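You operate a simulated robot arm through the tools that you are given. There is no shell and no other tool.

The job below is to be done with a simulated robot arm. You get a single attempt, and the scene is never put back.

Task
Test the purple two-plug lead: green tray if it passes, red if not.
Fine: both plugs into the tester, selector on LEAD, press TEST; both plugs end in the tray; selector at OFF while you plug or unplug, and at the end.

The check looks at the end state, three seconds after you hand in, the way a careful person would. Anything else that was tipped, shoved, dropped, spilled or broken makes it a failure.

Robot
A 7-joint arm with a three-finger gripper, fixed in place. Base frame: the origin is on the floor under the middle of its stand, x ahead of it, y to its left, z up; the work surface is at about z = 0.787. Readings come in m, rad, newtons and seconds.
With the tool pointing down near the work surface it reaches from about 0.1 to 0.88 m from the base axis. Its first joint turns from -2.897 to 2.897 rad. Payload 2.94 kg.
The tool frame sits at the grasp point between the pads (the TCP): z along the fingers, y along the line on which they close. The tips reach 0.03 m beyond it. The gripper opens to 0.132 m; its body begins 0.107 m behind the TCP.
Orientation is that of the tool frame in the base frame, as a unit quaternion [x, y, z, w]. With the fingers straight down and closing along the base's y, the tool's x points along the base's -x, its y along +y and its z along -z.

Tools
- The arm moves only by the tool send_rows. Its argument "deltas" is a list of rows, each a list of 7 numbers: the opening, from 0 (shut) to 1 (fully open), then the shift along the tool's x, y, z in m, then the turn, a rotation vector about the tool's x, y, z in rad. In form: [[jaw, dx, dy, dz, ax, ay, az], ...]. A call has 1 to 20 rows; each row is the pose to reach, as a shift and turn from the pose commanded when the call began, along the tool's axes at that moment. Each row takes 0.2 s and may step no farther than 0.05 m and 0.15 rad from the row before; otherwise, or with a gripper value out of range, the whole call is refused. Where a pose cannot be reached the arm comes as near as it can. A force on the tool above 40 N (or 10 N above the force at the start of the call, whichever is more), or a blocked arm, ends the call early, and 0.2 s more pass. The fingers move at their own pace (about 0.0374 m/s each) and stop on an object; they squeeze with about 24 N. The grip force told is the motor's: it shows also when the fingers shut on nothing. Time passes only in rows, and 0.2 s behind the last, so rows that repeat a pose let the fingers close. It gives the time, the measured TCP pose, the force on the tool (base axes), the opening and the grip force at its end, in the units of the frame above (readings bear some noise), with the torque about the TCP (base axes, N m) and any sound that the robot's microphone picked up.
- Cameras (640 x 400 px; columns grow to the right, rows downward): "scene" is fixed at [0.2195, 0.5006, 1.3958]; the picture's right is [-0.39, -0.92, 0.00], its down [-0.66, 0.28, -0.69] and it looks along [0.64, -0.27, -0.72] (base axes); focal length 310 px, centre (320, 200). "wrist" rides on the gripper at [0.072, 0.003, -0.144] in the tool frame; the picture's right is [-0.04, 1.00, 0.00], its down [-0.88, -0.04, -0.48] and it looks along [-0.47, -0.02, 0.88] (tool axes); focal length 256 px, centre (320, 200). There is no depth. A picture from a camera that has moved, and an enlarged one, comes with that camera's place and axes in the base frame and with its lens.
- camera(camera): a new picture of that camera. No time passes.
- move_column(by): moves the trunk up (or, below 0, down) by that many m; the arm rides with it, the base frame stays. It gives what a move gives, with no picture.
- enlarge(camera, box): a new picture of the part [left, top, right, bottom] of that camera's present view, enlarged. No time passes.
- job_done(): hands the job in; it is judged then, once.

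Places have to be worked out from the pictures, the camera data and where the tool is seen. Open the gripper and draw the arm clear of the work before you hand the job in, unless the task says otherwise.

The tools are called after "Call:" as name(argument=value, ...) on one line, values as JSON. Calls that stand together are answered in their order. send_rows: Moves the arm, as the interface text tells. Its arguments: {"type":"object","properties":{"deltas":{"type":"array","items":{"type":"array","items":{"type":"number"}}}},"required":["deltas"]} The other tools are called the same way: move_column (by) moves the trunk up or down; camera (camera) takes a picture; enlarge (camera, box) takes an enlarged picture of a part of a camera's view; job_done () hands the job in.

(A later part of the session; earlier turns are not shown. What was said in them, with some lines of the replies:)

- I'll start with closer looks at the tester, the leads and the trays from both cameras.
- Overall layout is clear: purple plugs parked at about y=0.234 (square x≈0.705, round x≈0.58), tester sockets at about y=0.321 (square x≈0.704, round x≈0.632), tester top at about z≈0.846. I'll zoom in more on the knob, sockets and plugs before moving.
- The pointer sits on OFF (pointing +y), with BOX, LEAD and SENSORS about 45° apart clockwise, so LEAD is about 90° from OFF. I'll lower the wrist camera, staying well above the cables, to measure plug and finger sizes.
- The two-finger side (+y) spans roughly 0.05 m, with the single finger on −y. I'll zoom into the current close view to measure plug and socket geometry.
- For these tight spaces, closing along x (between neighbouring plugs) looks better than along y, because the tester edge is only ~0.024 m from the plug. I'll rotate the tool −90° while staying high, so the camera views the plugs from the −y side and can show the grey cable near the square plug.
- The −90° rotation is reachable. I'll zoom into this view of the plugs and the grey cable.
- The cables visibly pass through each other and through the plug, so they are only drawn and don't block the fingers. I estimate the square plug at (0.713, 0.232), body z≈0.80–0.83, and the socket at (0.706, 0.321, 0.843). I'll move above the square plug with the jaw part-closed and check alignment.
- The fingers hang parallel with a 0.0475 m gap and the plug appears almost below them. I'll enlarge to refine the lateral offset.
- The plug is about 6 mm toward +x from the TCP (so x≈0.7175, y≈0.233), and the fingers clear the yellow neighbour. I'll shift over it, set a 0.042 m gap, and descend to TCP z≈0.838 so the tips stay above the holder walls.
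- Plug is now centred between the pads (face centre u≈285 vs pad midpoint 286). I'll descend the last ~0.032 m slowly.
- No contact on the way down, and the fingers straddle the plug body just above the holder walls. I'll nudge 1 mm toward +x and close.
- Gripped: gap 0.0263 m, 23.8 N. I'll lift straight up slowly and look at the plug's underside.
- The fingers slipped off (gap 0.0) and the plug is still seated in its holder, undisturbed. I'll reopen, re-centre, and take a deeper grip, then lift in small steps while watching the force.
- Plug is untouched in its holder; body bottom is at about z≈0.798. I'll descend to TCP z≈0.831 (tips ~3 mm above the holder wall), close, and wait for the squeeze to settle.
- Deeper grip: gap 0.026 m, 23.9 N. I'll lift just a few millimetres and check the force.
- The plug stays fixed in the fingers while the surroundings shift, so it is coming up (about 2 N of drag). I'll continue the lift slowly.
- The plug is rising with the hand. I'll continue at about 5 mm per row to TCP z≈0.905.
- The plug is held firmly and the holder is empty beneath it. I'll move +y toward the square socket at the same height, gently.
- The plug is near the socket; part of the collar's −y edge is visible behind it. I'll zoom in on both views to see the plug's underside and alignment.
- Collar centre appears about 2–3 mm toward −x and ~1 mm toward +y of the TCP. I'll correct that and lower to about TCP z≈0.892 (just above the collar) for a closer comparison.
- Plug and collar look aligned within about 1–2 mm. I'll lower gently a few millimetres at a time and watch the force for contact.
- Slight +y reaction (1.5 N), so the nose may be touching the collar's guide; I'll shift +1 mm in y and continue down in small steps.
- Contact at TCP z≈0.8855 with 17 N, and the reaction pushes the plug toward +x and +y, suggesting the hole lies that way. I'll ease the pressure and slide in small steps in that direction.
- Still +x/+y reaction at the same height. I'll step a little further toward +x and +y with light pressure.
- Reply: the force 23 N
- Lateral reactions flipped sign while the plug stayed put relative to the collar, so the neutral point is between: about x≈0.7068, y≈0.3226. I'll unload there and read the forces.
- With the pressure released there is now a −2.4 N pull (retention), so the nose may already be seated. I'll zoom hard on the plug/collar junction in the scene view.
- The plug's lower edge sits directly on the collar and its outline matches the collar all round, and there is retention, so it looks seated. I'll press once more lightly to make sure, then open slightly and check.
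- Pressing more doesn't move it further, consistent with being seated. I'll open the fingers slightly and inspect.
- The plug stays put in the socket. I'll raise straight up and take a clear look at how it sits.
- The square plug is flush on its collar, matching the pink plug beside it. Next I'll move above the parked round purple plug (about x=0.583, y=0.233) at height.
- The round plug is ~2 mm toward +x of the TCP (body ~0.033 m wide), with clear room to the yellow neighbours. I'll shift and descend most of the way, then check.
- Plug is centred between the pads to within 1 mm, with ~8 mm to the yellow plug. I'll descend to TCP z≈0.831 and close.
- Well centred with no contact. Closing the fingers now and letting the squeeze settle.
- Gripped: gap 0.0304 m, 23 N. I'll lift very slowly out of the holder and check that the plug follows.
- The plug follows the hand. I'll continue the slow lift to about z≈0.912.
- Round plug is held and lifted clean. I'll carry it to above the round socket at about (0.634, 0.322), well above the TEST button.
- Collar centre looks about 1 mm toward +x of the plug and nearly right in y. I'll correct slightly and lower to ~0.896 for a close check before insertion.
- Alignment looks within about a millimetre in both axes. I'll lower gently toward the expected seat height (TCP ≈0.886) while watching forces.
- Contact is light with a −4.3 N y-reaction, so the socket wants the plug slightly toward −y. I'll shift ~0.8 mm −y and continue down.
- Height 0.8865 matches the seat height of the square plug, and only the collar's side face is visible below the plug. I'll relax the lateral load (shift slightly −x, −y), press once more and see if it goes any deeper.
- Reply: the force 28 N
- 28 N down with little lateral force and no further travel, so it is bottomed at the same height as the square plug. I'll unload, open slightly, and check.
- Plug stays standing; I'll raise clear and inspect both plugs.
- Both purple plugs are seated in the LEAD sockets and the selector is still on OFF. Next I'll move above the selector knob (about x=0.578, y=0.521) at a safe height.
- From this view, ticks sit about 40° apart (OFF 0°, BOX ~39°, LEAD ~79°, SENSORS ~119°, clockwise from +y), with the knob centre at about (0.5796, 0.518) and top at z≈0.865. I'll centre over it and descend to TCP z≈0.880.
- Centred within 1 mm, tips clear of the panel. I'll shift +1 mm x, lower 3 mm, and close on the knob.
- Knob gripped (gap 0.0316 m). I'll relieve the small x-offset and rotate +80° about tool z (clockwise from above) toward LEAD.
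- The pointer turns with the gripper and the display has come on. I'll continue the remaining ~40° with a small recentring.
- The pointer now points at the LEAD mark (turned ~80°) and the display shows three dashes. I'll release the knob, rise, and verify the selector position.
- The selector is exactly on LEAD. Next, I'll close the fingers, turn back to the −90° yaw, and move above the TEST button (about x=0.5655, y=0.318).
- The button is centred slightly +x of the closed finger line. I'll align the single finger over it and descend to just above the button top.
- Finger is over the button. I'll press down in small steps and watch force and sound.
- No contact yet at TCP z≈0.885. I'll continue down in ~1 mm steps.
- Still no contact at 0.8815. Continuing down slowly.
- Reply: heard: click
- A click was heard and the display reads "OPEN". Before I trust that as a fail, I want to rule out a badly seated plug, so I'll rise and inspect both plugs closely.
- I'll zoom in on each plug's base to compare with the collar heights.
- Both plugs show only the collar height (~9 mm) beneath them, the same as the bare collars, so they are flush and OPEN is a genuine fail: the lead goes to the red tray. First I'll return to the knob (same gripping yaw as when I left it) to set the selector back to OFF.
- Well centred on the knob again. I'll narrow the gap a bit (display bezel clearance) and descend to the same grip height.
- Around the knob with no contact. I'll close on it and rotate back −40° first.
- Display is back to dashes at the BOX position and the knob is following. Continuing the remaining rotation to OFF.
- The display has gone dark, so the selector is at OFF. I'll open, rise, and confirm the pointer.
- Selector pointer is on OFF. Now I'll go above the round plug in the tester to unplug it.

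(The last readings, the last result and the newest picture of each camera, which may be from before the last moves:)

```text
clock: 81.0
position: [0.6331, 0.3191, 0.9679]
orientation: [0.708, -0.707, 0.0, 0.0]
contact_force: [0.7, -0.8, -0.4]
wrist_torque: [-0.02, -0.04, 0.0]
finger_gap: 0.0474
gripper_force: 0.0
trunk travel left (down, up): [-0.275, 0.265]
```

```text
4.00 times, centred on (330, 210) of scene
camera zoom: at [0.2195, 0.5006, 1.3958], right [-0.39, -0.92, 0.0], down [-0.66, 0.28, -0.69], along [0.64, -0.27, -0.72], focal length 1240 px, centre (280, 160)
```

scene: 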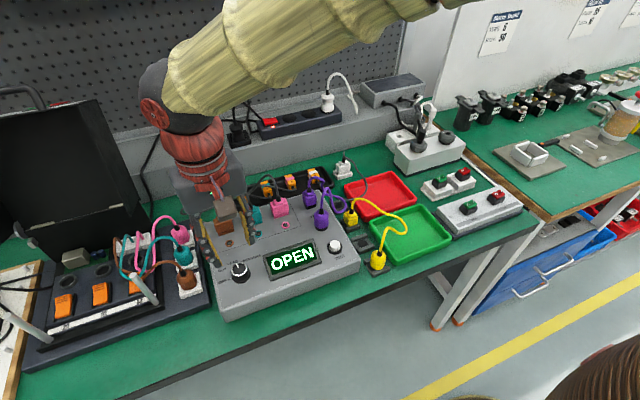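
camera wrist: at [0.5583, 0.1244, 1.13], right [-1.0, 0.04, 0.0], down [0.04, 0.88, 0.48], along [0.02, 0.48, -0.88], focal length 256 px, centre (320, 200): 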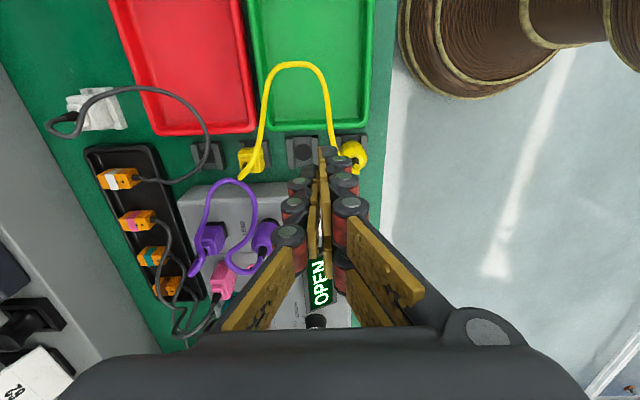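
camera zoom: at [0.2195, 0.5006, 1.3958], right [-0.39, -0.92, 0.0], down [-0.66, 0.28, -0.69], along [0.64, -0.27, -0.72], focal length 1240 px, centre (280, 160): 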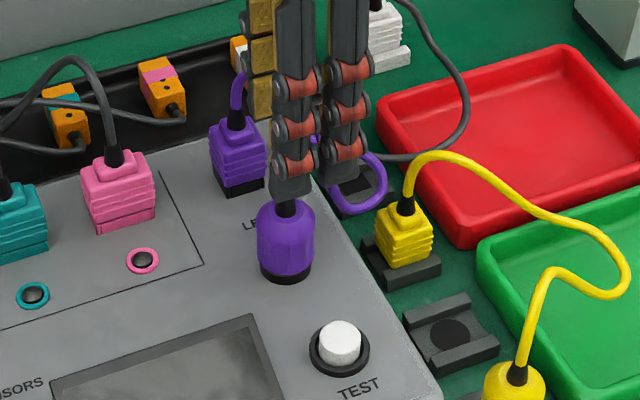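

The plug is ~1.5 mm toward +x. I'll correct and descend to the seat grip height (TCP≈0.886), then close.

Call:
send_rows(deltas=[[0.35, 0, -0.0015, 0.015, 0, 0, 0], [0.35, 0, -0.0015, 0.035, 0, 0, 0], [0.35, 0, -0.0015, 0.055, 0, 0, 0], [0.35, 0, -0.0015, 0.07, 0, 0, 0], [0.35, 0, -0.0015, 0.078, 0, 0, 0], [0.35, 0, -0.0015, 0.0813, 0, 0, 0], [0.35, 0, -0.0015, 0.0813, 0, 0, 0]])

Call:
enlarge(camera="wrist", box=[250, 110, 390, 220])

```text
clock: 82.6
position: [0.6347, 0.3198, 0.8867]
orientation: [0.708, -0.706, 0.0, 0.0]
contact_force: [-0.2, -0.8, -0.1]
wrist_torque: [0.0, 0.01, 0.01]
finger_gap: 0.0459
gripper_force: 0.1
trunk travel left (down, up): [-0.275, 0.265]
```

```text
3.64 times, centred on (320, 165) of wrist
camera zoom: at [0.632, 0.248, 1.0295], right [-1.0, 0.04, 0.0], down [0.04, 0.88, 0.48], along [0.02, 0.48, -0.88], focal length 931 px, centre (320, 327)
```

zoom: 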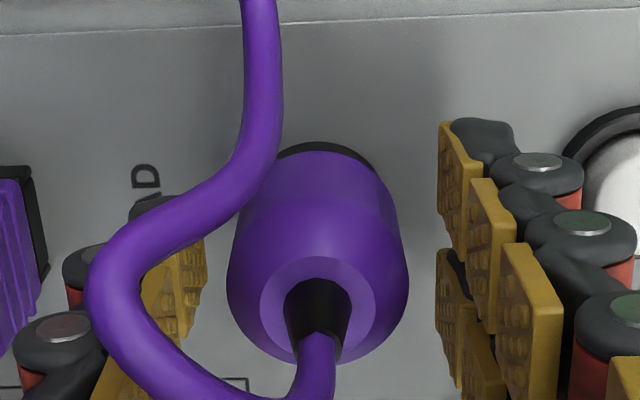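

Centred well. I'll close, and as a last seating check press down briefly to see whether there's any remaining travel.

Call:
send_rows(deltas=[[0.1, 0, -0.0007, 0, 0, 0, 0], [0, 0, -0.0007, 0, 0, 0, 0], [0, 0, -0.0007, 0, 0, 0, 0], [0, 0, -0.0007, 0, 0, 0, 0], [0, 0, -0.0007, 0.0015, 0, 0, 0], [0, 0, -0.0007, 0.003, 0, 0, 0]])

```text
clock: 84.0
position: [0.6349, 0.3192, 0.8858]
orientation: [0.707, -0.707, 0.001, 0.0]
contact_force: [-12.2, 1.0, 19.6]
wrist_torque: [-0.04, 0.6, -0.03]
finger_gap: 0.0305
gripper_force: 23.8
trunk travel left (down, up): [-0.275, 0.265]
```

No further travel under 20 N, so it was fully seated and the OPEN result stands. I'll release the side load and pull the round plug straight up slowly.

Call:
send_rows(deltas=[[0, 0, 0.0012, -0.002, 0, 0, 0], [0, 0, 0.0012, -0.004, 0, 0, 0], [0, 0, 0.0012, -0.006, 0, 0, 0], [0, 0, 0.0012, -0.008, 0, 0, 0], [0, 0, 0.0012, -0.01, 0, 0, 0]])

Call:
enlarge(camera="wrist", box=[250, 110, 390, 220])

```text
clock: 85.2
position: [0.6355, 0.3196, 0.8937]
orientation: [-0.707, 0.707, 0.0, 0.0]
contact_force: [-0.5, -0.1, 0.3]
wrist_torque: [-0.01, 0.01, 0.02]
finger_gap: 0.0306
gripper_force: 23.9
trunk travel left (down, up): [-0.275, 0.265]
```

```text
3.64 times, centred on (320, 165) of wrist
camera zoom: at [0.6325, 0.2484, 1.037], right [-1.0, 0.04, 0.0], down [0.04, 0.88, 0.48], along [0.02, 0.47, -0.88], focal length 931 px, centre (320, 327)
```

zoom: 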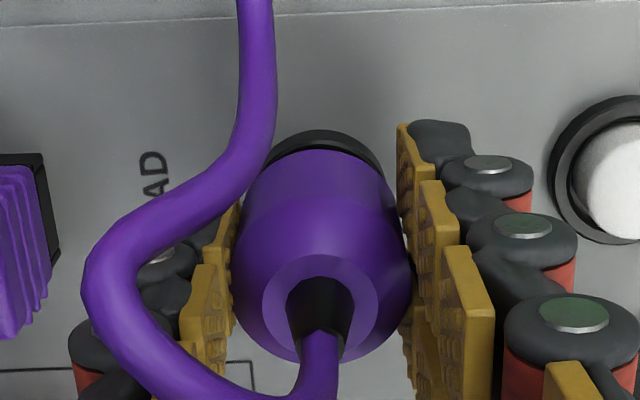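

The round plug is out and held. I'll lift it to z≈0.96 and carry it toward the red tray (tray spans roughly x 0.64–0.77, y 0.045–0.20).

Call:
send_rows(deltas=[[0, 0, 0, -0.005, 0, 0, 0], [0, 0, 0, -0.012, 0, 0, 0], [0, 0, 0, -0.02, 0, 0, 0], [0, 0, 0, -0.029, 0, 0, 0], [0, 0, 0, -0.038, 0, 0, 0], [0, 0, 0, -0.047, 0, 0, 0], [0, 0, 0, -0.056, 0, 0, 0], [0, 0, 0, -0.063, 0, 0, 0], [0, 0.005, -0.002, -0.067, 0, 0, 0], [0, 0.015, -0.006, -0.067, 0, 0, 0], [0, 0.027, -0.011, -0.067, 0, 0, 0], [0, 0.04, -0.017, -0.067, 0, 0, 0], [0, 0.055, -0.023, -0.067, 0, 0, 0], [0, 0.07, -0.03, -0.067, 0, 0, 0], [0, 0.085, -0.036, -0.067, 0, 0, 0], [0, 0.1, -0.043, -0.067, 0, 0, 0], [0, 0.115, -0.049, -0.067, 0, 0, 0], [0, 0.13, -0.056, -0.067, 0, 0, 0], [0, 0.145, -0.062, -0.067, 0, 0, 0], [0, 0.155, -0.066, -0.067, 0, 0, 0]])

Call:
camera(camera="wrist")

Call:
enlarge(camera="scene", box=[290, 120, 450, 280])

```text
clock: 89.4
position: [0.7015, 0.1643, 0.961]
orientation: [0.708, -0.706, 0.0, 0.0]
contact_force: [0.3, -0.8, -0.8]
wrist_torque: [-0.03, 0.0, 0.0]
finger_gap: 0.0305
gripper_force: 24.1
trunk travel left (down, up): [-0.275, 0.265]
```

```text
taken
camera wrist: at [0.7, 0.0924, 1.1043], right [-1.0, 0.04, 0.0], down [0.04, 0.88, 0.48], along [0.02, 0.48, -0.88], focal length 256 px, centre (320, 200)
```

wrist: 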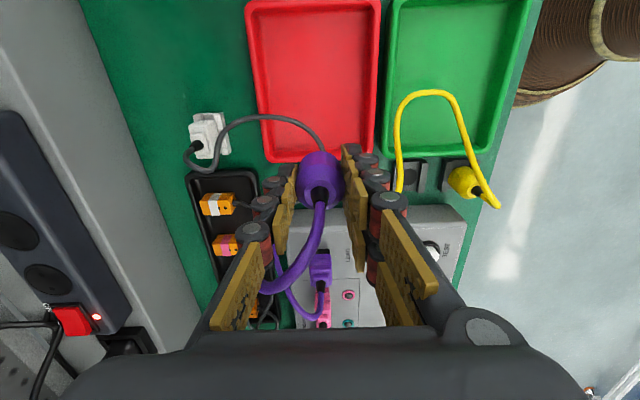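

```text
2.50 times, centred on (370, 200) of scene
camera zoom: at [0.2195, 0.5006, 1.3958], right [-0.39, -0.92, 0.0], down [-0.66, 0.28, -0.69], along [0.64, -0.27, -0.72], focal length 775 px, centre (195, 200)
```

zoom: 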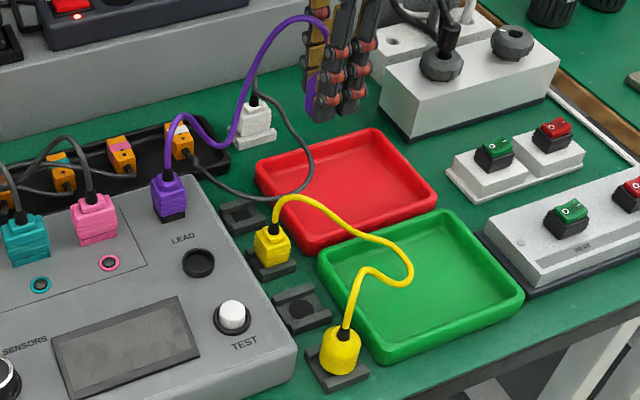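

The plug is over the red tray (rim about x 0.633–0.767, y 0.046–0.197). I'll shift 10 mm further in and lower toward the floor.

Call:
send_rows(deltas=[[0, 0.005, 0, 0.008, 0, 0, 0], [0, 0.01, 0, 0.02, 0, 0, 0], [0, 0.01, 0, 0.032, 0, 0, 0], [0, 0.01, 0, 0.044, 0, 0, 0], [0, 0.01, 0, 0.056, 0, 0, 0], [0, 0.01, 0, 0.068, 0, 0, 0], [0, 0.01, 0, 0.08, 0, 0, 0], [0, 0.01, 0, 0.092, 0, 0, 0], [0, 0.01, 0, 0.102, 0, 0, 0], [0, 0.01, 0, 0.108, 0, 0, 0], [0, 0.01, 0, 0.11, 0, 0, 0]])

Call:
camera(camera="wrist")

Call:
enlarge(camera="scene", box=[340, 140, 430, 230])

```text
clock: 91.8
position: [0.7002, 0.154, 0.85]
orientation: [0.707, -0.707, -0.001, 0.0]
contact_force: [-0.9, 0.6, 0.1]
wrist_torque: [-0.01, -0.01, -0.01]
finger_gap: 0.0304
gripper_force: 23.8
trunk travel left (down, up): [-0.275, 0.265]
```

```text
taken
camera wrist: at [0.6979, 0.083, 0.9939], right [-1.0, 0.04, 0.0], down [0.04, 0.88, 0.48], along [0.02, 0.48, -0.88], focal length 256 px, centre (320, 200)
```

wrist: 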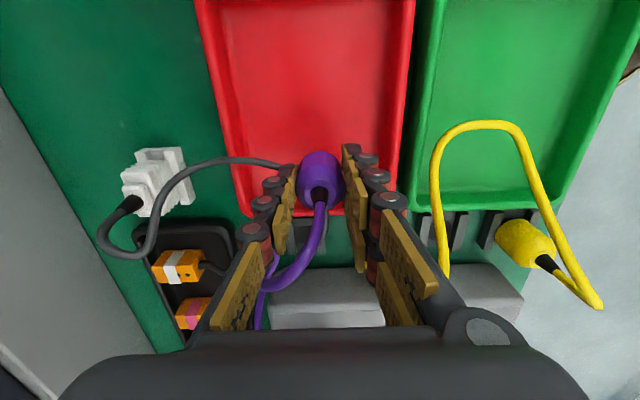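

```text
4.44 times, centred on (385, 185) of scene
camera zoom: at [0.2195, 0.5006, 1.3958], right [-0.39, -0.92, 0.0], down [-0.66, 0.28, -0.69], along [0.64, -0.27, -0.72], focal length 1378 px, centre (31, 267)
```

zoom: 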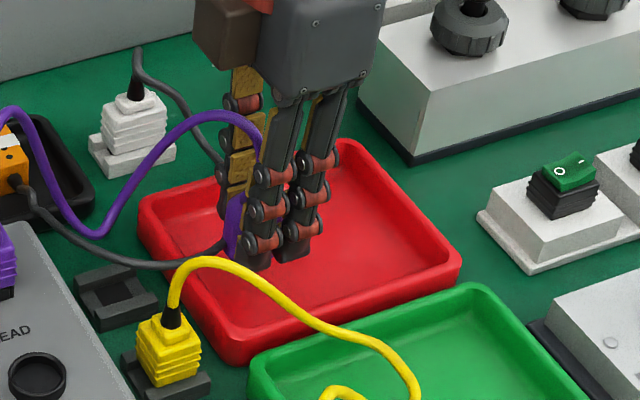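

Inside the tray outline, no contact yet at z≈0.850. I'll lower in small steps until the plug touches the floor.

Call:
send_rows(deltas=[[0, 0, 0, 0.002, 0, 0, 0], [0, 0, 0, 0.004, 0, 0, 0], [0, 0, 0, 0.006, 0, 0, 0], [0, 0, 0, 0.008, 0, 0, 0]])

```text
clock: 92.8
position: [0.7019, 0.1541, 0.8432]
orientation: [0.708, -0.706, 0.0, 0.0]
contact_force: [0.5, -0.2, 0.7]
wrist_torque: [-0.02, 0.01, 0.01]
finger_gap: 0.0306
gripper_force: 24.1
trunk travel left (down, up): [-0.275, 0.265]
```

Call:
send_rows(deltas=[[0, 0, 0, 0.0015, 0, 0, 0], [0, 0, 0, 0.003, 0, 0, 0], [0, 0, 0, 0.004, 0, 0, 0], [0, 0, 0, 0.005, 0, 0, 0]])

```text
clock: 93.8
position: [0.7016, 0.1547, 0.8385]
orientation: [0.708, -0.707, 0.001, 0.0]
contact_force: [-0.1, 0.1, 0.6]
wrist_torque: [0.0, -0.01, 0.01]
finger_gap: 0.0305
gripper_force: 23.6
trunk travel left (down, up): [-0.275, 0.265]
```

Still free at z≈0.8385; continuing down another few millimetres to find the tray floor.

Call:
send_rows(deltas=[[0, 0, 0, 0.0015, 0, 0, 0], [0, 0, 0, 0.003, 0, 0, 0], [0, 0, 0, 0.004, 0, 0, 0]])

Call:
enlarge(camera="scene", box=[350, 160, 410, 220])

```text
clock: 94.6
position: [0.7012, 0.153, 0.8339]
orientation: [0.708, -0.706, 0.0, 0.001]
contact_force: [-0.4, -0.1, 0.9]
wrist_torque: [-0.01, 0.01, -0.04]
finger_gap: 0.0301
gripper_force: 24.1
trunk travel left (down, up): [-0.275, 0.265]
```

```text
6.67 times, centred on (380, 190) of scene
camera zoom: at [0.2195, 0.5006, 1.3958], right [-0.39, -0.92, 0.0], down [-0.66, 0.28, -0.69], along [0.64, -0.27, -0.72], focal length 2067 px, centre (-80, 267)
```

zoom: 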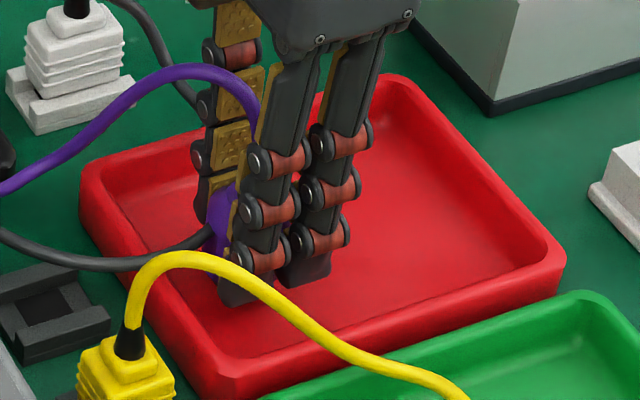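

Very near the floor now. A last small lowering to find contact before opening.

Call:
send_rows(deltas=[[0, 0, 0, 0.001, 0, 0, 0], [0, 0, 0, 0.002, 0, 0, 0], [0, 0, 0, 0.003, 0, 0, 0], [0, 0, 0, 0.004, 0, 0, 0]])

```text
clock: 95.6
position: [0.7026, 0.1537, 0.8321]
orientation: [0.708, -0.706, 0.001, -0.001]
contact_force: [-3.4, -1.5, 15.1]
wrist_torque: [-0.05, 0.15, -0.02]
finger_gap: 0.0305
gripper_force: 23.7
trunk travel left (down, up): [-0.275, 0.265]
```

Touched the floor (15 N at z≈0.832). I'll back off 2 mm and open gently to leave the plug standing.

Call:
send_rows(deltas=[[0, 0, 0, -0.0015, 0, 0, 0], [0, 0, 0, -0.0025, 0, 0, 0], [0.24, 0, 0, -0.0025, 0, 0, 0], [0.27, 0, 0, -0.0025, 0, 0, 0], [0.31, 0, 0, -0.0025, 0, 0, 0], [0.33, 0, 0, -0.0025, 0, 0, 0], [0.33, 0, 0, -0.0025, 0, 0, 0]])

Call:
enlarge(camera="wrist", box=[250, 110, 390, 220])

Call:
enlarge(camera="scene", box=[350, 160, 410, 220])

```text
clock: 97.2
position: [0.7024, 0.1537, 0.833]
orientation: [0.708, -0.706, -0.001, 0.0]
contact_force: [-0.5, -0.4, 0.0]
wrist_torque: [-0.02, -0.04, 0.02]
finger_gap: 0.0436
gripper_force: 0.0
trunk travel left (down, up): [-0.275, 0.265]
```

```text
3.64 times, centred on (320, 165) of wrist
camera zoom: at [0.6997, 0.0828, 0.9753], right [-1.0, 0.04, 0.0], down [0.04, 0.88, 0.48], along [0.02, 0.48, -0.88], focal length 931 px, centre (320, 327)
```

zoom: 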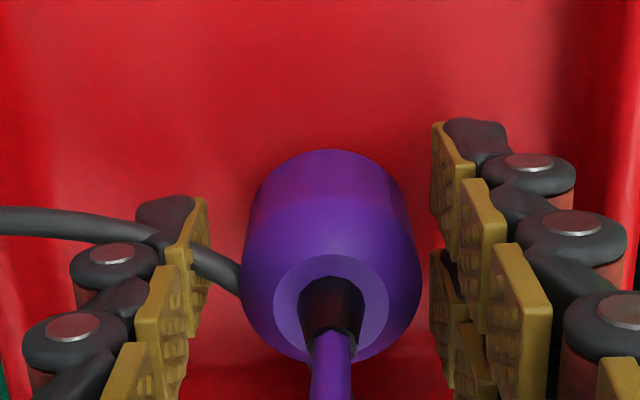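

```text
6.67 times, centred on (380, 190) of scene
camera zoom: at [0.2195, 0.5006, 1.3958], right [-0.39, -0.92, 0.0], down [-0.66, 0.28, -0.69], along [0.64, -0.27, -0.72], focal length 2067 px, centre (-80, 267)
```

zoom: 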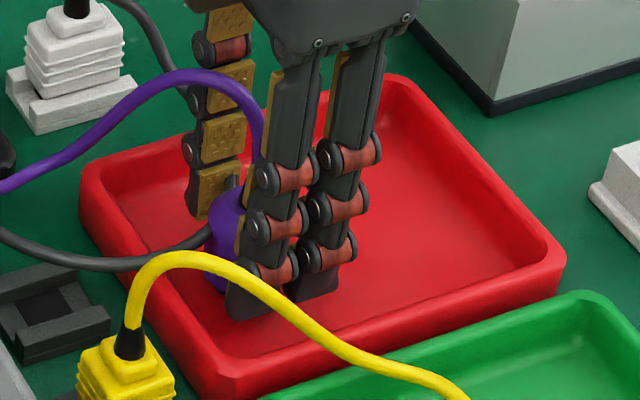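

The plug stands upright in the red tray. I'll centre slightly and raise straight up clear of it.

Call:
send_rows(deltas=[[0.33, 0, 0.0015, 0, 0, 0, 0], [0.35, 0, 0.0015, -0.01, 0, 0, 0], [0.35, 0, 0.0015, -0.025, 0, 0, 0], [0.35, 0, 0.0015, -0.045, 0, 0, 0], [0.35, 0, 0.0015, -0.075, 0, 0, 0], [0.35, 0, 0.0015, -0.11, 0, 0, 0], [0.35, 0, 0.0015, -0.145, 0, 0, 0]])

Call:
camera(camera="scene")

Call:
enlarge(camera="scene", box=[290, 140, 430, 260])

```text
clock: 98.8
position: [0.7001, 0.1532, 0.9751]
orientation: [0.708, -0.706, -0.001, 0.001]
contact_force: [0.6, -0.1, -1.6]
wrist_torque: [0.01, 0.01, -0.02]
finger_gap: 0.0463
gripper_force: 0.1
trunk travel left (down, up): [-0.275, 0.265]
```

```text
taken
```

scene: 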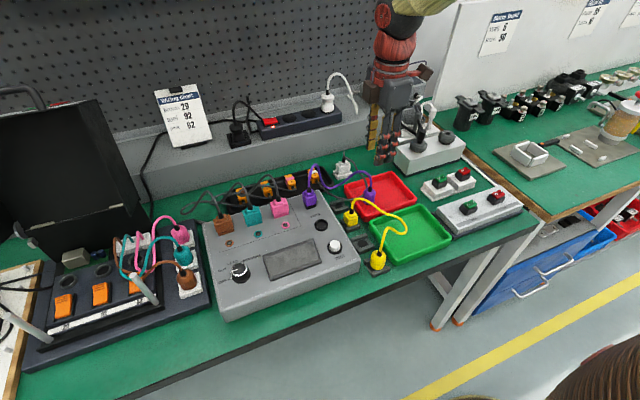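

```text
3.33 times, centred on (360, 200) of scene
camera zoom: at [0.2195, 0.5006, 1.3958], right [-0.39, -0.92, 0.0], down [-0.66, 0.28, -0.69], along [0.64, -0.27, -0.72], focal length 1034 px, centre (187, 200)
```

zoom: 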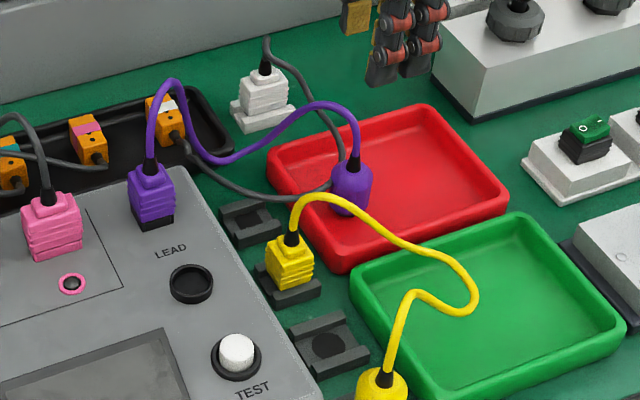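

The round plug is standing in the red tray, and everything else is unmoved. Now I'll go over the square plug in the tester.

Call:
send_rows(deltas=[[0.36, -0.03, -0.0015, 0, 0, 0, 0], [0.36, -0.065, -0.003, 0, 0, 0, 0], [0.36, -0.1, -0.005, 0, 0, 0, 0], [0.36, -0.135, -0.007, 0, 0, 0, 0], [0.36, -0.1678, -0.0083, 0, 0, 0, 0], [0.33, -0.1678, -0.0083, 0.015, 0, 0, 0], [0.33, -0.1678, -0.0083, 0.03, 0, 0, 0], [0.33, -0.1678, -0.0083, 0.03, 0, 0, 0]])

Call:
enlarge(camera="wrist", box=[250, 90, 390, 200])

```text
clock: 100.6
position: [0.7083, 0.3239, 0.9453]
orientation: [0.708, -0.707, 0.0, 0.001]
contact_force: [0.3, 0.5, -0.1]
wrist_torque: [-0.05, -0.01, -0.02]
finger_gap: 0.0436
gripper_force: 0.1
trunk travel left (down, up): [-0.275, 0.265]
```

```text
3.64 times, centred on (320, 145) of wrist
camera zoom: at [0.7063, 0.2522, 1.0885], right [-1.0, 0.04, 0.0], down [0.04, 0.88, 0.48], along [0.02, 0.48, -0.88], focal length 931 px, centre (320, 400)
```

zoom: 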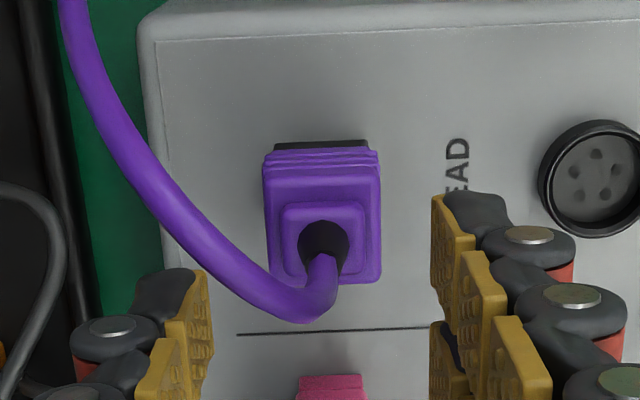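

Centred over the square plug. I'll descend to the seat grip height and close.

Call:
send_rows(deltas=[[0.33, 0, 0, 0.015, 0, 0, 0], [0.33, 0, 0, 0.03, 0, 0, 0], [0.33, 0, 0, 0.045, 0, 0, 0], [0.33, 0, 0, 0.055, 0, 0, 0], [0.33, 0, 0, 0.0605, 0, 0, 0], [0.1, 0, 0, 0.0605, 0, 0, 0], [0, 0, 0, 0.0605, 0, 0, 0], [0, 0, 0, 0.0605, 0, 0, 0], [0, 0, 0, 0.0605, 0, 0, 0], [0, 0, 0, 0.0605, 0, 0, 0]])

Call:
enlarge(camera="wrist", box=[250, 110, 390, 220])

```text
clock: 102.8
position: [0.7075, 0.322, 0.885]
orientation: [0.708, -0.706, 0.0, -0.001]
contact_force: [1.3, 0.2, 0.1]
wrist_torque: [0.01, -0.04, -0.03]
finger_gap: 0.026
gripper_force: 24.0
trunk travel left (down, up): [-0.275, 0.265]
```

```text
3.64 times, centred on (320, 165) of wrist
camera zoom: at [0.7053, 0.2504, 1.0295], right [-1.0, 0.04, 0.0], down [0.04, 0.88, 0.48], along [0.02, 0.48, -0.88], focal length 931 px, centre (320, 327)
```

zoom: 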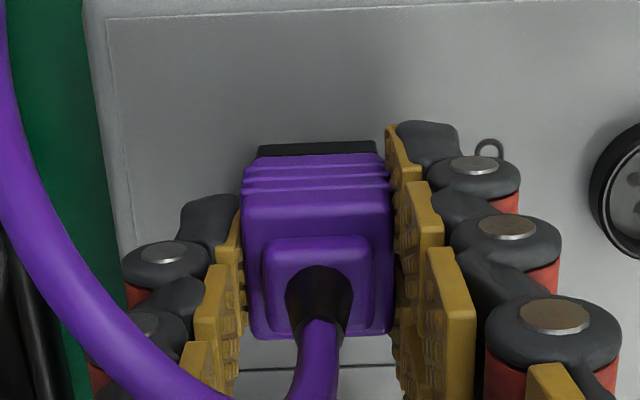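

Gripped at 0.026 m. Quick seating check: I'll press down 2.5 mm and read height and force before pulling.

Call:
send_rows(deltas=[[0, 0, 0, 0.0012, 0, 0, 0], [0, 0, 0, 0.0025, 0, 0, 0]])

```text
clock: 103.4
position: [0.7071, 0.3211, 0.8849]
orientation: [0.708, -0.706, 0.0, -0.001]
contact_force: [-6.7, -3.8, 15.2]
wrist_torque: [-0.22, 0.35, -0.02]
finger_gap: 0.026
gripper_force: 23.8
trunk travel left (down, up): [-0.275, 0.265]
```

No travel under 15 N, so it was bottomed too; the OPEN reading was genuine. Pulling the square plug up slowly.

Call:
send_rows(deltas=[[0, 0, 0, -0.0015, 0, 0, 0], [0, 0, 0, -0.0035, 0, 0, 0], [0, 0, 0, -0.0055, 0, 0, 0], [0, 0, 0, -0.0075, 0, 0, 0], [0, 0, 0, -0.0095, 0, 0, 0], [0, 0, 0, -0.0115, 0, 0, 0], [0, 0, 0, -0.0135, 0, 0, 0]])

Call:
enlarge(camera="wrist", box=[250, 110, 390, 220])

```text
clock: 105.0
position: [0.7086, 0.3208, 0.8976]
orientation: [0.707, -0.707, -0.001, 0.001]
contact_force: [0.6, -0.2, -0.2]
wrist_torque: [-0.01, 0.0, -0.01]
finger_gap: 0.0258
gripper_force: 23.7
trunk travel left (down, up): [-0.275, 0.265]
```

```text
3.64 times, centred on (320, 165) of wrist
camera zoom: at [0.7053, 0.2496, 1.0411], right [-1.0, 0.04, 0.0], down [0.04, 0.88, 0.48], along [0.02, 0.47, -0.88], focal length 931 px, centre (320, 327)
```

zoom: 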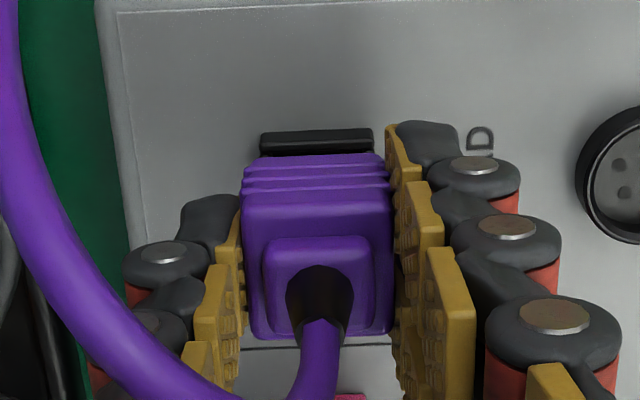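

The square plug is out. I'll lift to z≈0.97 first.

Call:
send_rows(deltas=[[0, 0, 0, -0.005, 0, 0, 0], [0, 0, 0, -0.013, 0, 0, 0], [0, 0, 0, -0.022, 0, 0, 0], [0, 0, 0, -0.032, 0, 0, 0], [0, 0, 0, -0.042, 0, 0, 0], [0, 0, 0, -0.052, 0, 0, 0], [0, 0, 0, -0.062, 0, 0, 0], [0, 0, 0, -0.07, 0, 0, 0], [0, 0, 0, -0.073, 0, 0, 0]])

Call:
enlarge(camera="scene", box=[290, 120, 430, 260])

```text
clock: 107.0
position: [0.7072, 0.3207, 0.9691]
orientation: [0.708, -0.707, 0.001, 0.0]
contact_force: [0.4, 0.7, 0.3]
wrist_torque: [-0.02, -0.02, -0.03]
finger_gap: 0.0259
gripper_force: 24.2
trunk travel left (down, up): [-0.275, 0.265]
```

```text
2.86 times, centred on (360, 190) of scene
camera zoom: at [0.2195, 0.5006, 1.3958], right [-0.39, -0.92, 0.0], down [-0.66, 0.28, -0.69], along [0.64, -0.27, -0.72], focal length 886 px, centre (206, 229)
```

zoom: 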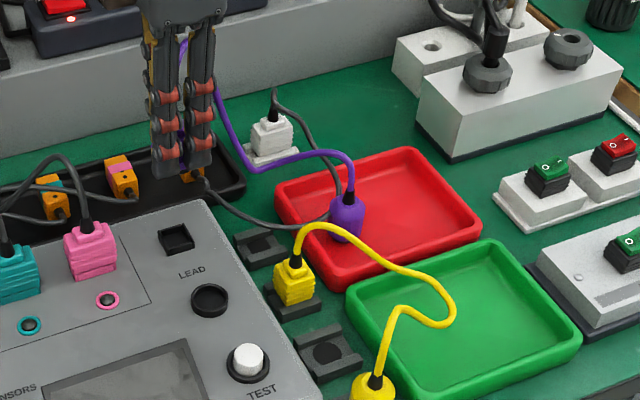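

Held securely and the round plug hasn't moved. I'll carry the square plug over to the far part of the red tray, passing high above the round plug.

Call:
send_rows(deltas=[[0, 0.005, 0, 0, 0, 0, 0], [0, 0.015, 0, 0, 0, 0, 0], [0, 0.028, 0.0005, 0, 0, 0, 0], [0, 0.043, 0.001, 0, 0, 0, 0], [0, 0.06, 0.0012, 0, 0, 0, 0], [0, 0.078, 0.0015, 0, 0, 0, 0], [0, 0.096, 0.0018, 0, 0, 0, 0], [0, 0.114, 0.002, 0, 0, 0, 0], [0, 0.132, 0.0022, 0, 0, 0, 0], [0, 0.15, 0.0025, 0, 0, 0, 0], [0, 0.168, 0.0028, 0, 0, 0, 0], [0, 0.186, 0.003, 0, 0, 0, 0], [0, 0.203, 0.003, 0, 0, 0, 0], [0, 0.218, 0.003, 0, 0, 0, 0], [0, 0.229, 0.003, 0, 0, 0, 0], [0, 0.236, 0.003, 0, 0, 0, 0], [0, 0.236, 0.003, 0, 0, 0, 0]])

Call:
camera(camera="wrist")

Call:
enlarge(camera="scene", box=[320, 120, 460, 240])

```text
clock: 110.6
position: [0.7043, 0.0859, 0.9712]
orientation: [0.708, -0.706, 0.001, -0.001]
contact_force: [0.0, -0.3, -0.8]
wrist_torque: [-0.01, 0.0, -0.02]
finger_gap: 0.026
gripper_force: 23.7
trunk travel left (down, up): [-0.275, 0.265]
```

```text
taken
camera wrist: at [0.7023, 0.0148, 1.1147], right [-1.0, 0.04, 0.0], down [0.04, 0.88, 0.48], along [0.02, 0.48, -0.88], focal length 256 px, centre (320, 200)
```

wrist: 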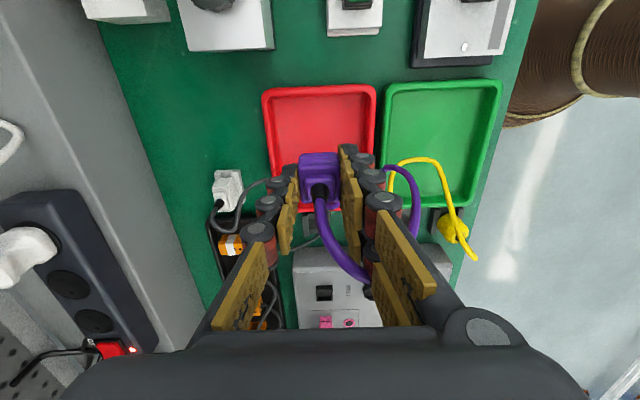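

```text
3.33 times, centred on (390, 180) of scene
camera zoom: at [0.2195, 0.5006, 1.3958], right [-0.39, -0.92, 0.0], down [-0.66, 0.28, -0.69], along [0.64, -0.27, -0.72], focal length 1034 px, centre (87, 267)
```

zoom: 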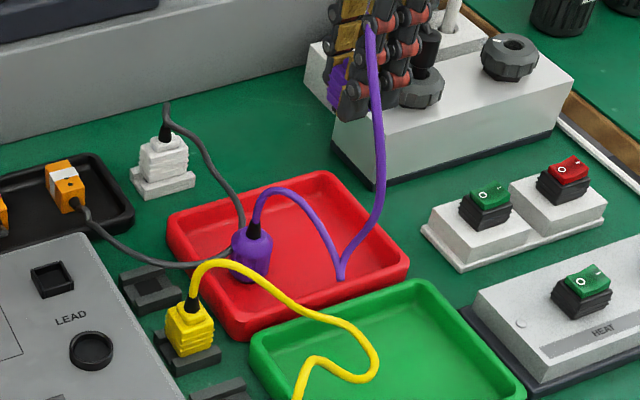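

The square plug is above the far half of the red tray, well clear of the round plug and the white box. I'll lower it toward the tray floor.

Call:
send_rows(deltas=[[0, 0, 0, 0.006, 0, 0, 0], [0, 0, 0, 0.016, 0, 0, 0], [0, 0, 0, 0.028, 0, 0, 0], [0, 0, 0, 0.04, 0, 0, 0], [0, 0, 0, 0.052, 0, 0, 0], [0, 0, 0, 0.064, 0, 0, 0], [0, 0, 0, 0.076, 0, 0, 0], [0, 0, 0, 0.088, 0, 0, 0], [0, 0, 0, 0.1, 0, 0, 0], [0, 0, 0, 0.11, 0, 0, 0], [0, 0, 0, 0.119, 0, 0, 0], [0, 0, 0, 0.126, 0, 0, 0], [0, 0, 0, 0.13, 0, 0, 0]])

Call:
camera(camera="wrist")

Call:
enlarge(camera="scene", box=[340, 130, 440, 230])

```text
clock: 113.4
position: [0.7063, 0.0855, 0.8404]
orientation: [0.708, -0.707, 0.0, 0.0]
contact_force: [0.5, -0.2, -0.8]
wrist_torque: [0.03, 0.04, -0.03]
finger_gap: 0.0258
gripper_force: 24.1
trunk travel left (down, up): [-0.275, 0.265]
```

```text
taken
camera wrist: at [0.7029, 0.0147, 0.9844], right [-1.0, 0.04, 0.0], down [0.04, 0.88, 0.48], along [0.02, 0.48, -0.88], focal length 256 px, centre (320, 200)
```

wrist: 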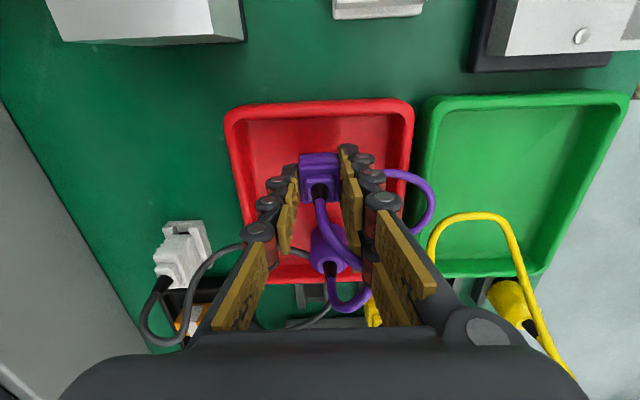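

```text
4.00 times, centred on (390, 180) of scene
camera zoom: at [0.2195, 0.5006, 1.3958], right [-0.39, -0.92, 0.0], down [-0.66, 0.28, -0.69], along [0.64, -0.27, -0.72], focal length 1240 px, centre (40, 280)
```

zoom: 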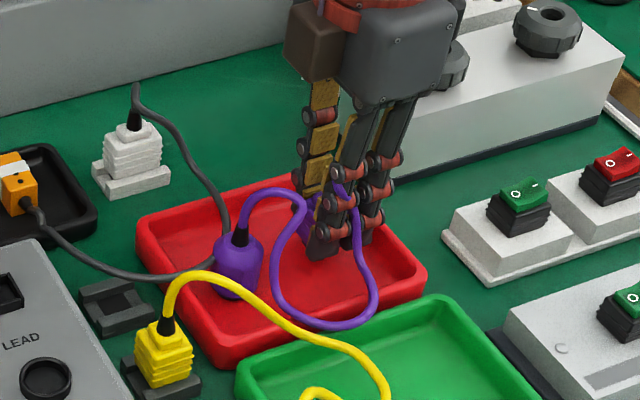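

Inside the tray and free at z≈0.840. I'll lower the last ~1 cm in fine steps until it touches.

Call:
send_rows(deltas=[[0, 0, 0, 0.002, 0, 0, 0], [0, 0, 0, 0.004, 0, 0, 0], [0, 0, 0, 0.006, 0, 0, 0], [0, 0, 0, 0.008, 0, 0, 0]])

```text
clock: 114.4
position: [0.7059, 0.0867, 0.831]
orientation: [0.708, -0.706, 0.0, 0.0]
contact_force: [0.1, 0.4, 0.3]
wrist_torque: [0.0, 0.01, 0.01]
finger_gap: 0.0259
gripper_force: 24.1
trunk travel left (down, up): [-0.275, 0.265]
```

No contact yet at 0.831; a few more millimetres down.

Call:
send_rows(deltas=[[0, 0, 0, 0.001, 0, 0, 0], [0, 0, 0, 0.002, 0, 0, 0], [0, 0, 0, 0.003, 0, 0, 0]])

```text
clock: 115.2
position: [0.7062, 0.0853, 0.8318]
orientation: [0.708, -0.706, 0.001, 0.0]
contact_force: [-2.1, 2.6, 12.0]
wrist_torque: [0.07, 0.15, 0.0]
finger_gap: 0.0261
gripper_force: 24.1
trunk travel left (down, up): [-0.275, 0.265]
```

Touched down (12 N). I'll back off 2 mm and open gently.

Call:
send_rows(deltas=[[0, 0, 0, -0.001, 0, 0, 0], [0, 0, 0, -0.002, 0, 0, 0], [0.2, 0, 0, -0.002, 0, 0, 0], [0.24, 0, 0, -0.002, 0, 0, 0], [0.28, 0, 0, -0.002, 0, 0, 0], [0.31, 0, 0, -0.002, 0, 0, 0], [0.31, 0, 0, -0.002, 0, 0, 0]])

Call:
enlarge(camera="wrist", box=[250, 110, 390, 240])

```text
clock: 116.8
position: [0.7046, 0.0858, 0.831]
orientation: [0.708, -0.707, 0.0, 0.0]
contact_force: [-0.5, 1.2, -0.3]
wrist_torque: [0.02, -0.02, -0.04]
finger_gap: 0.0411
gripper_force: 0.1
trunk travel left (down, up): [-0.275, 0.265]
```

```text
3.08 times, centred on (320, 175) of wrist
camera zoom: at [0.7027, 0.0156, 0.9747], right [-1.0, 0.04, 0.0], down [0.04, 0.88, 0.48], along [0.02, 0.48, -0.88], focal length 788 px, centre (320, 277)
```

zoom: 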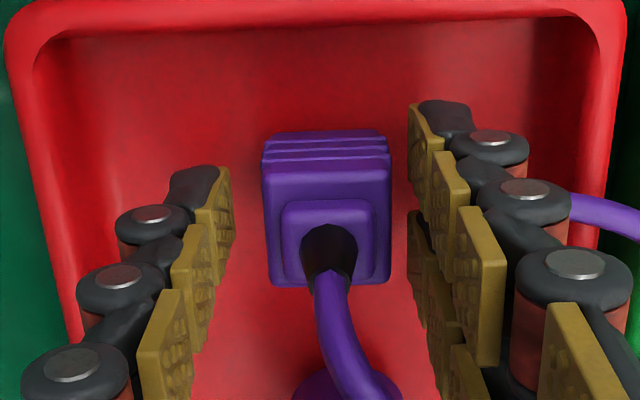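

The square plug stands upright, free of the fingers. I'll rise straight up, then look over the whole scene.

Call:
send_rows(deltas=[[0.31, 0, 0, -0.01, 0, 0, 0], [0.33, 0, 0, -0.025, 0, 0, 0], [0.36, 0, 0, -0.045, 0, 0, 0], [0.36, 0, 0, -0.075, 0, 0, 0], [0.36, 0, 0, -0.11, 0, 0, 0], [0.5, 0, 0, -0.15, 0, 0, 0], [0.7, 0, 0, -0.19, 0, 0, 0], [1, 0, 0, -0.23, 0, 0, 0], [1, 0, 0, -0.27, 0, 0, 0], [1, 0, 0, -0.29, 0, 0, 0]])

Call:
camera(camera="scene")

Call:
enlarge(camera="scene", box=[310, 140, 450, 280])

Call:
camera(camera="wrist")

```text
clock: 119.0
position: [0.7048, 0.0834, 1.1224]
orientation: [0.707, -0.707, 0.0, 0.0]
contact_force: [0.1, 0.0, -0.5]
wrist_torque: [0.0, -0.04, -0.01]
finger_gap: 0.1264
gripper_force: 0.1
trunk travel left (down, up): [-0.275, 0.265]
```

```text
taken
```

scene: 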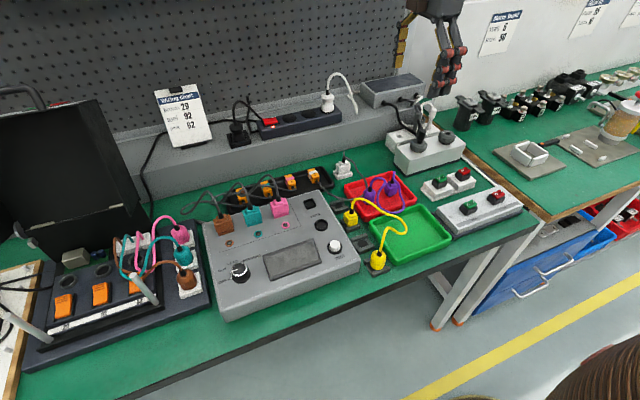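

```text
2.86 times, centred on (380, 210) of scene
camera zoom: at [0.2195, 0.5006, 1.3958], right [-0.39, -0.92, 0.0], down [-0.66, 0.28, -0.69], along [0.64, -0.27, -0.72], focal length 886 px, centre (149, 171)
```

zoom: 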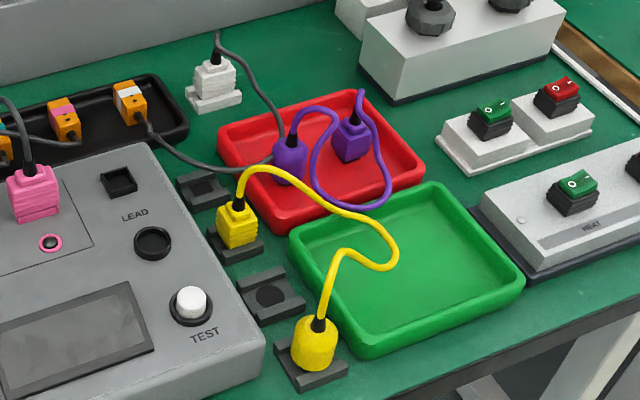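

```text
taken
camera wrist: at [0.7022, 0.012, 1.2668], right [-1.0, 0.04, 0.0], down [0.04, 0.88, 0.48], along [0.02, 0.48, -0.88], focal length 256 px, centre (320, 200)
```

wrist: 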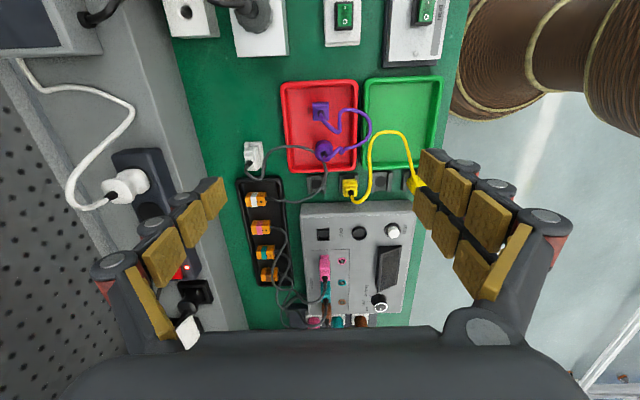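

Both purple plugs stand in the red tray, the yellow lead and everything else look unmoved, and the gripper is open and high. One last check of the selector before handing in.

Call:
enlarge(camera="scene", box=[200, 230, 300, 310])

Call:
enlarge(camera="wrist", box=[270, 70, 450, 210])

```text
5.00 times, centred on (250, 270) of scene
camera zoom: at [0.2195, 0.5006, 1.3958], right [-0.39, -0.92, 0.0], down [-0.66, 0.28, -0.69], along [0.64, -0.27, -0.72], focal length 1550 px, centre (670, -150)
```

zoom: 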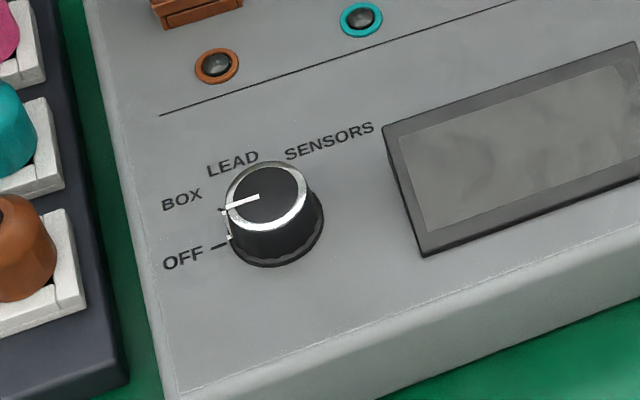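

```text
2.86 times, centred on (360, 140) of wrist
camera zoom: at [0.7022, 0.012, 1.2668], right [-1.0, 0.04, 0.0], down [0.04, 0.88, 0.48], along [0.02, 0.48, -0.88], focal length 731 px, centre (206, 371)
```

zoom: 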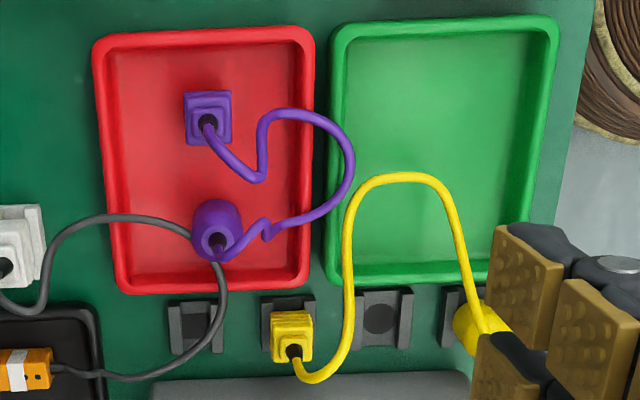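

The selector reads OFF exactly as at the start with the display dark. Both purple plugs rest inside the red tray (the lead tested OPEN), nothing else was disturbed, and the arm is clear, so I'm handing in.

Call:
job_done()

```text
The job is handed in.
```

The purple lead failed its test: the tester showed "OPEN", so both of its plugs are now standing in the red tray.

- **Test:** I put both plugs into the LEAD sockets, turned the selector to LEAD and pressed TEST once. It clicked and showed "OPEN".
- **Why I trust the result:** a loose plug could also read open, so I pressed down on both plugs before pulling them out. Neither moved, so both were fully in.
- **Selector:** it was at OFF whenever I plugged or unplugged, and it is at OFF now with the display dark.
- **First grip slipped:** my first grip on the square plug slid off as I lifted it. The plug stayed in its holder, and the second grip held.
- **End state:** the gripper is open and clear of the work. In the last pictures the yellow lead and everything else looked unmoved.
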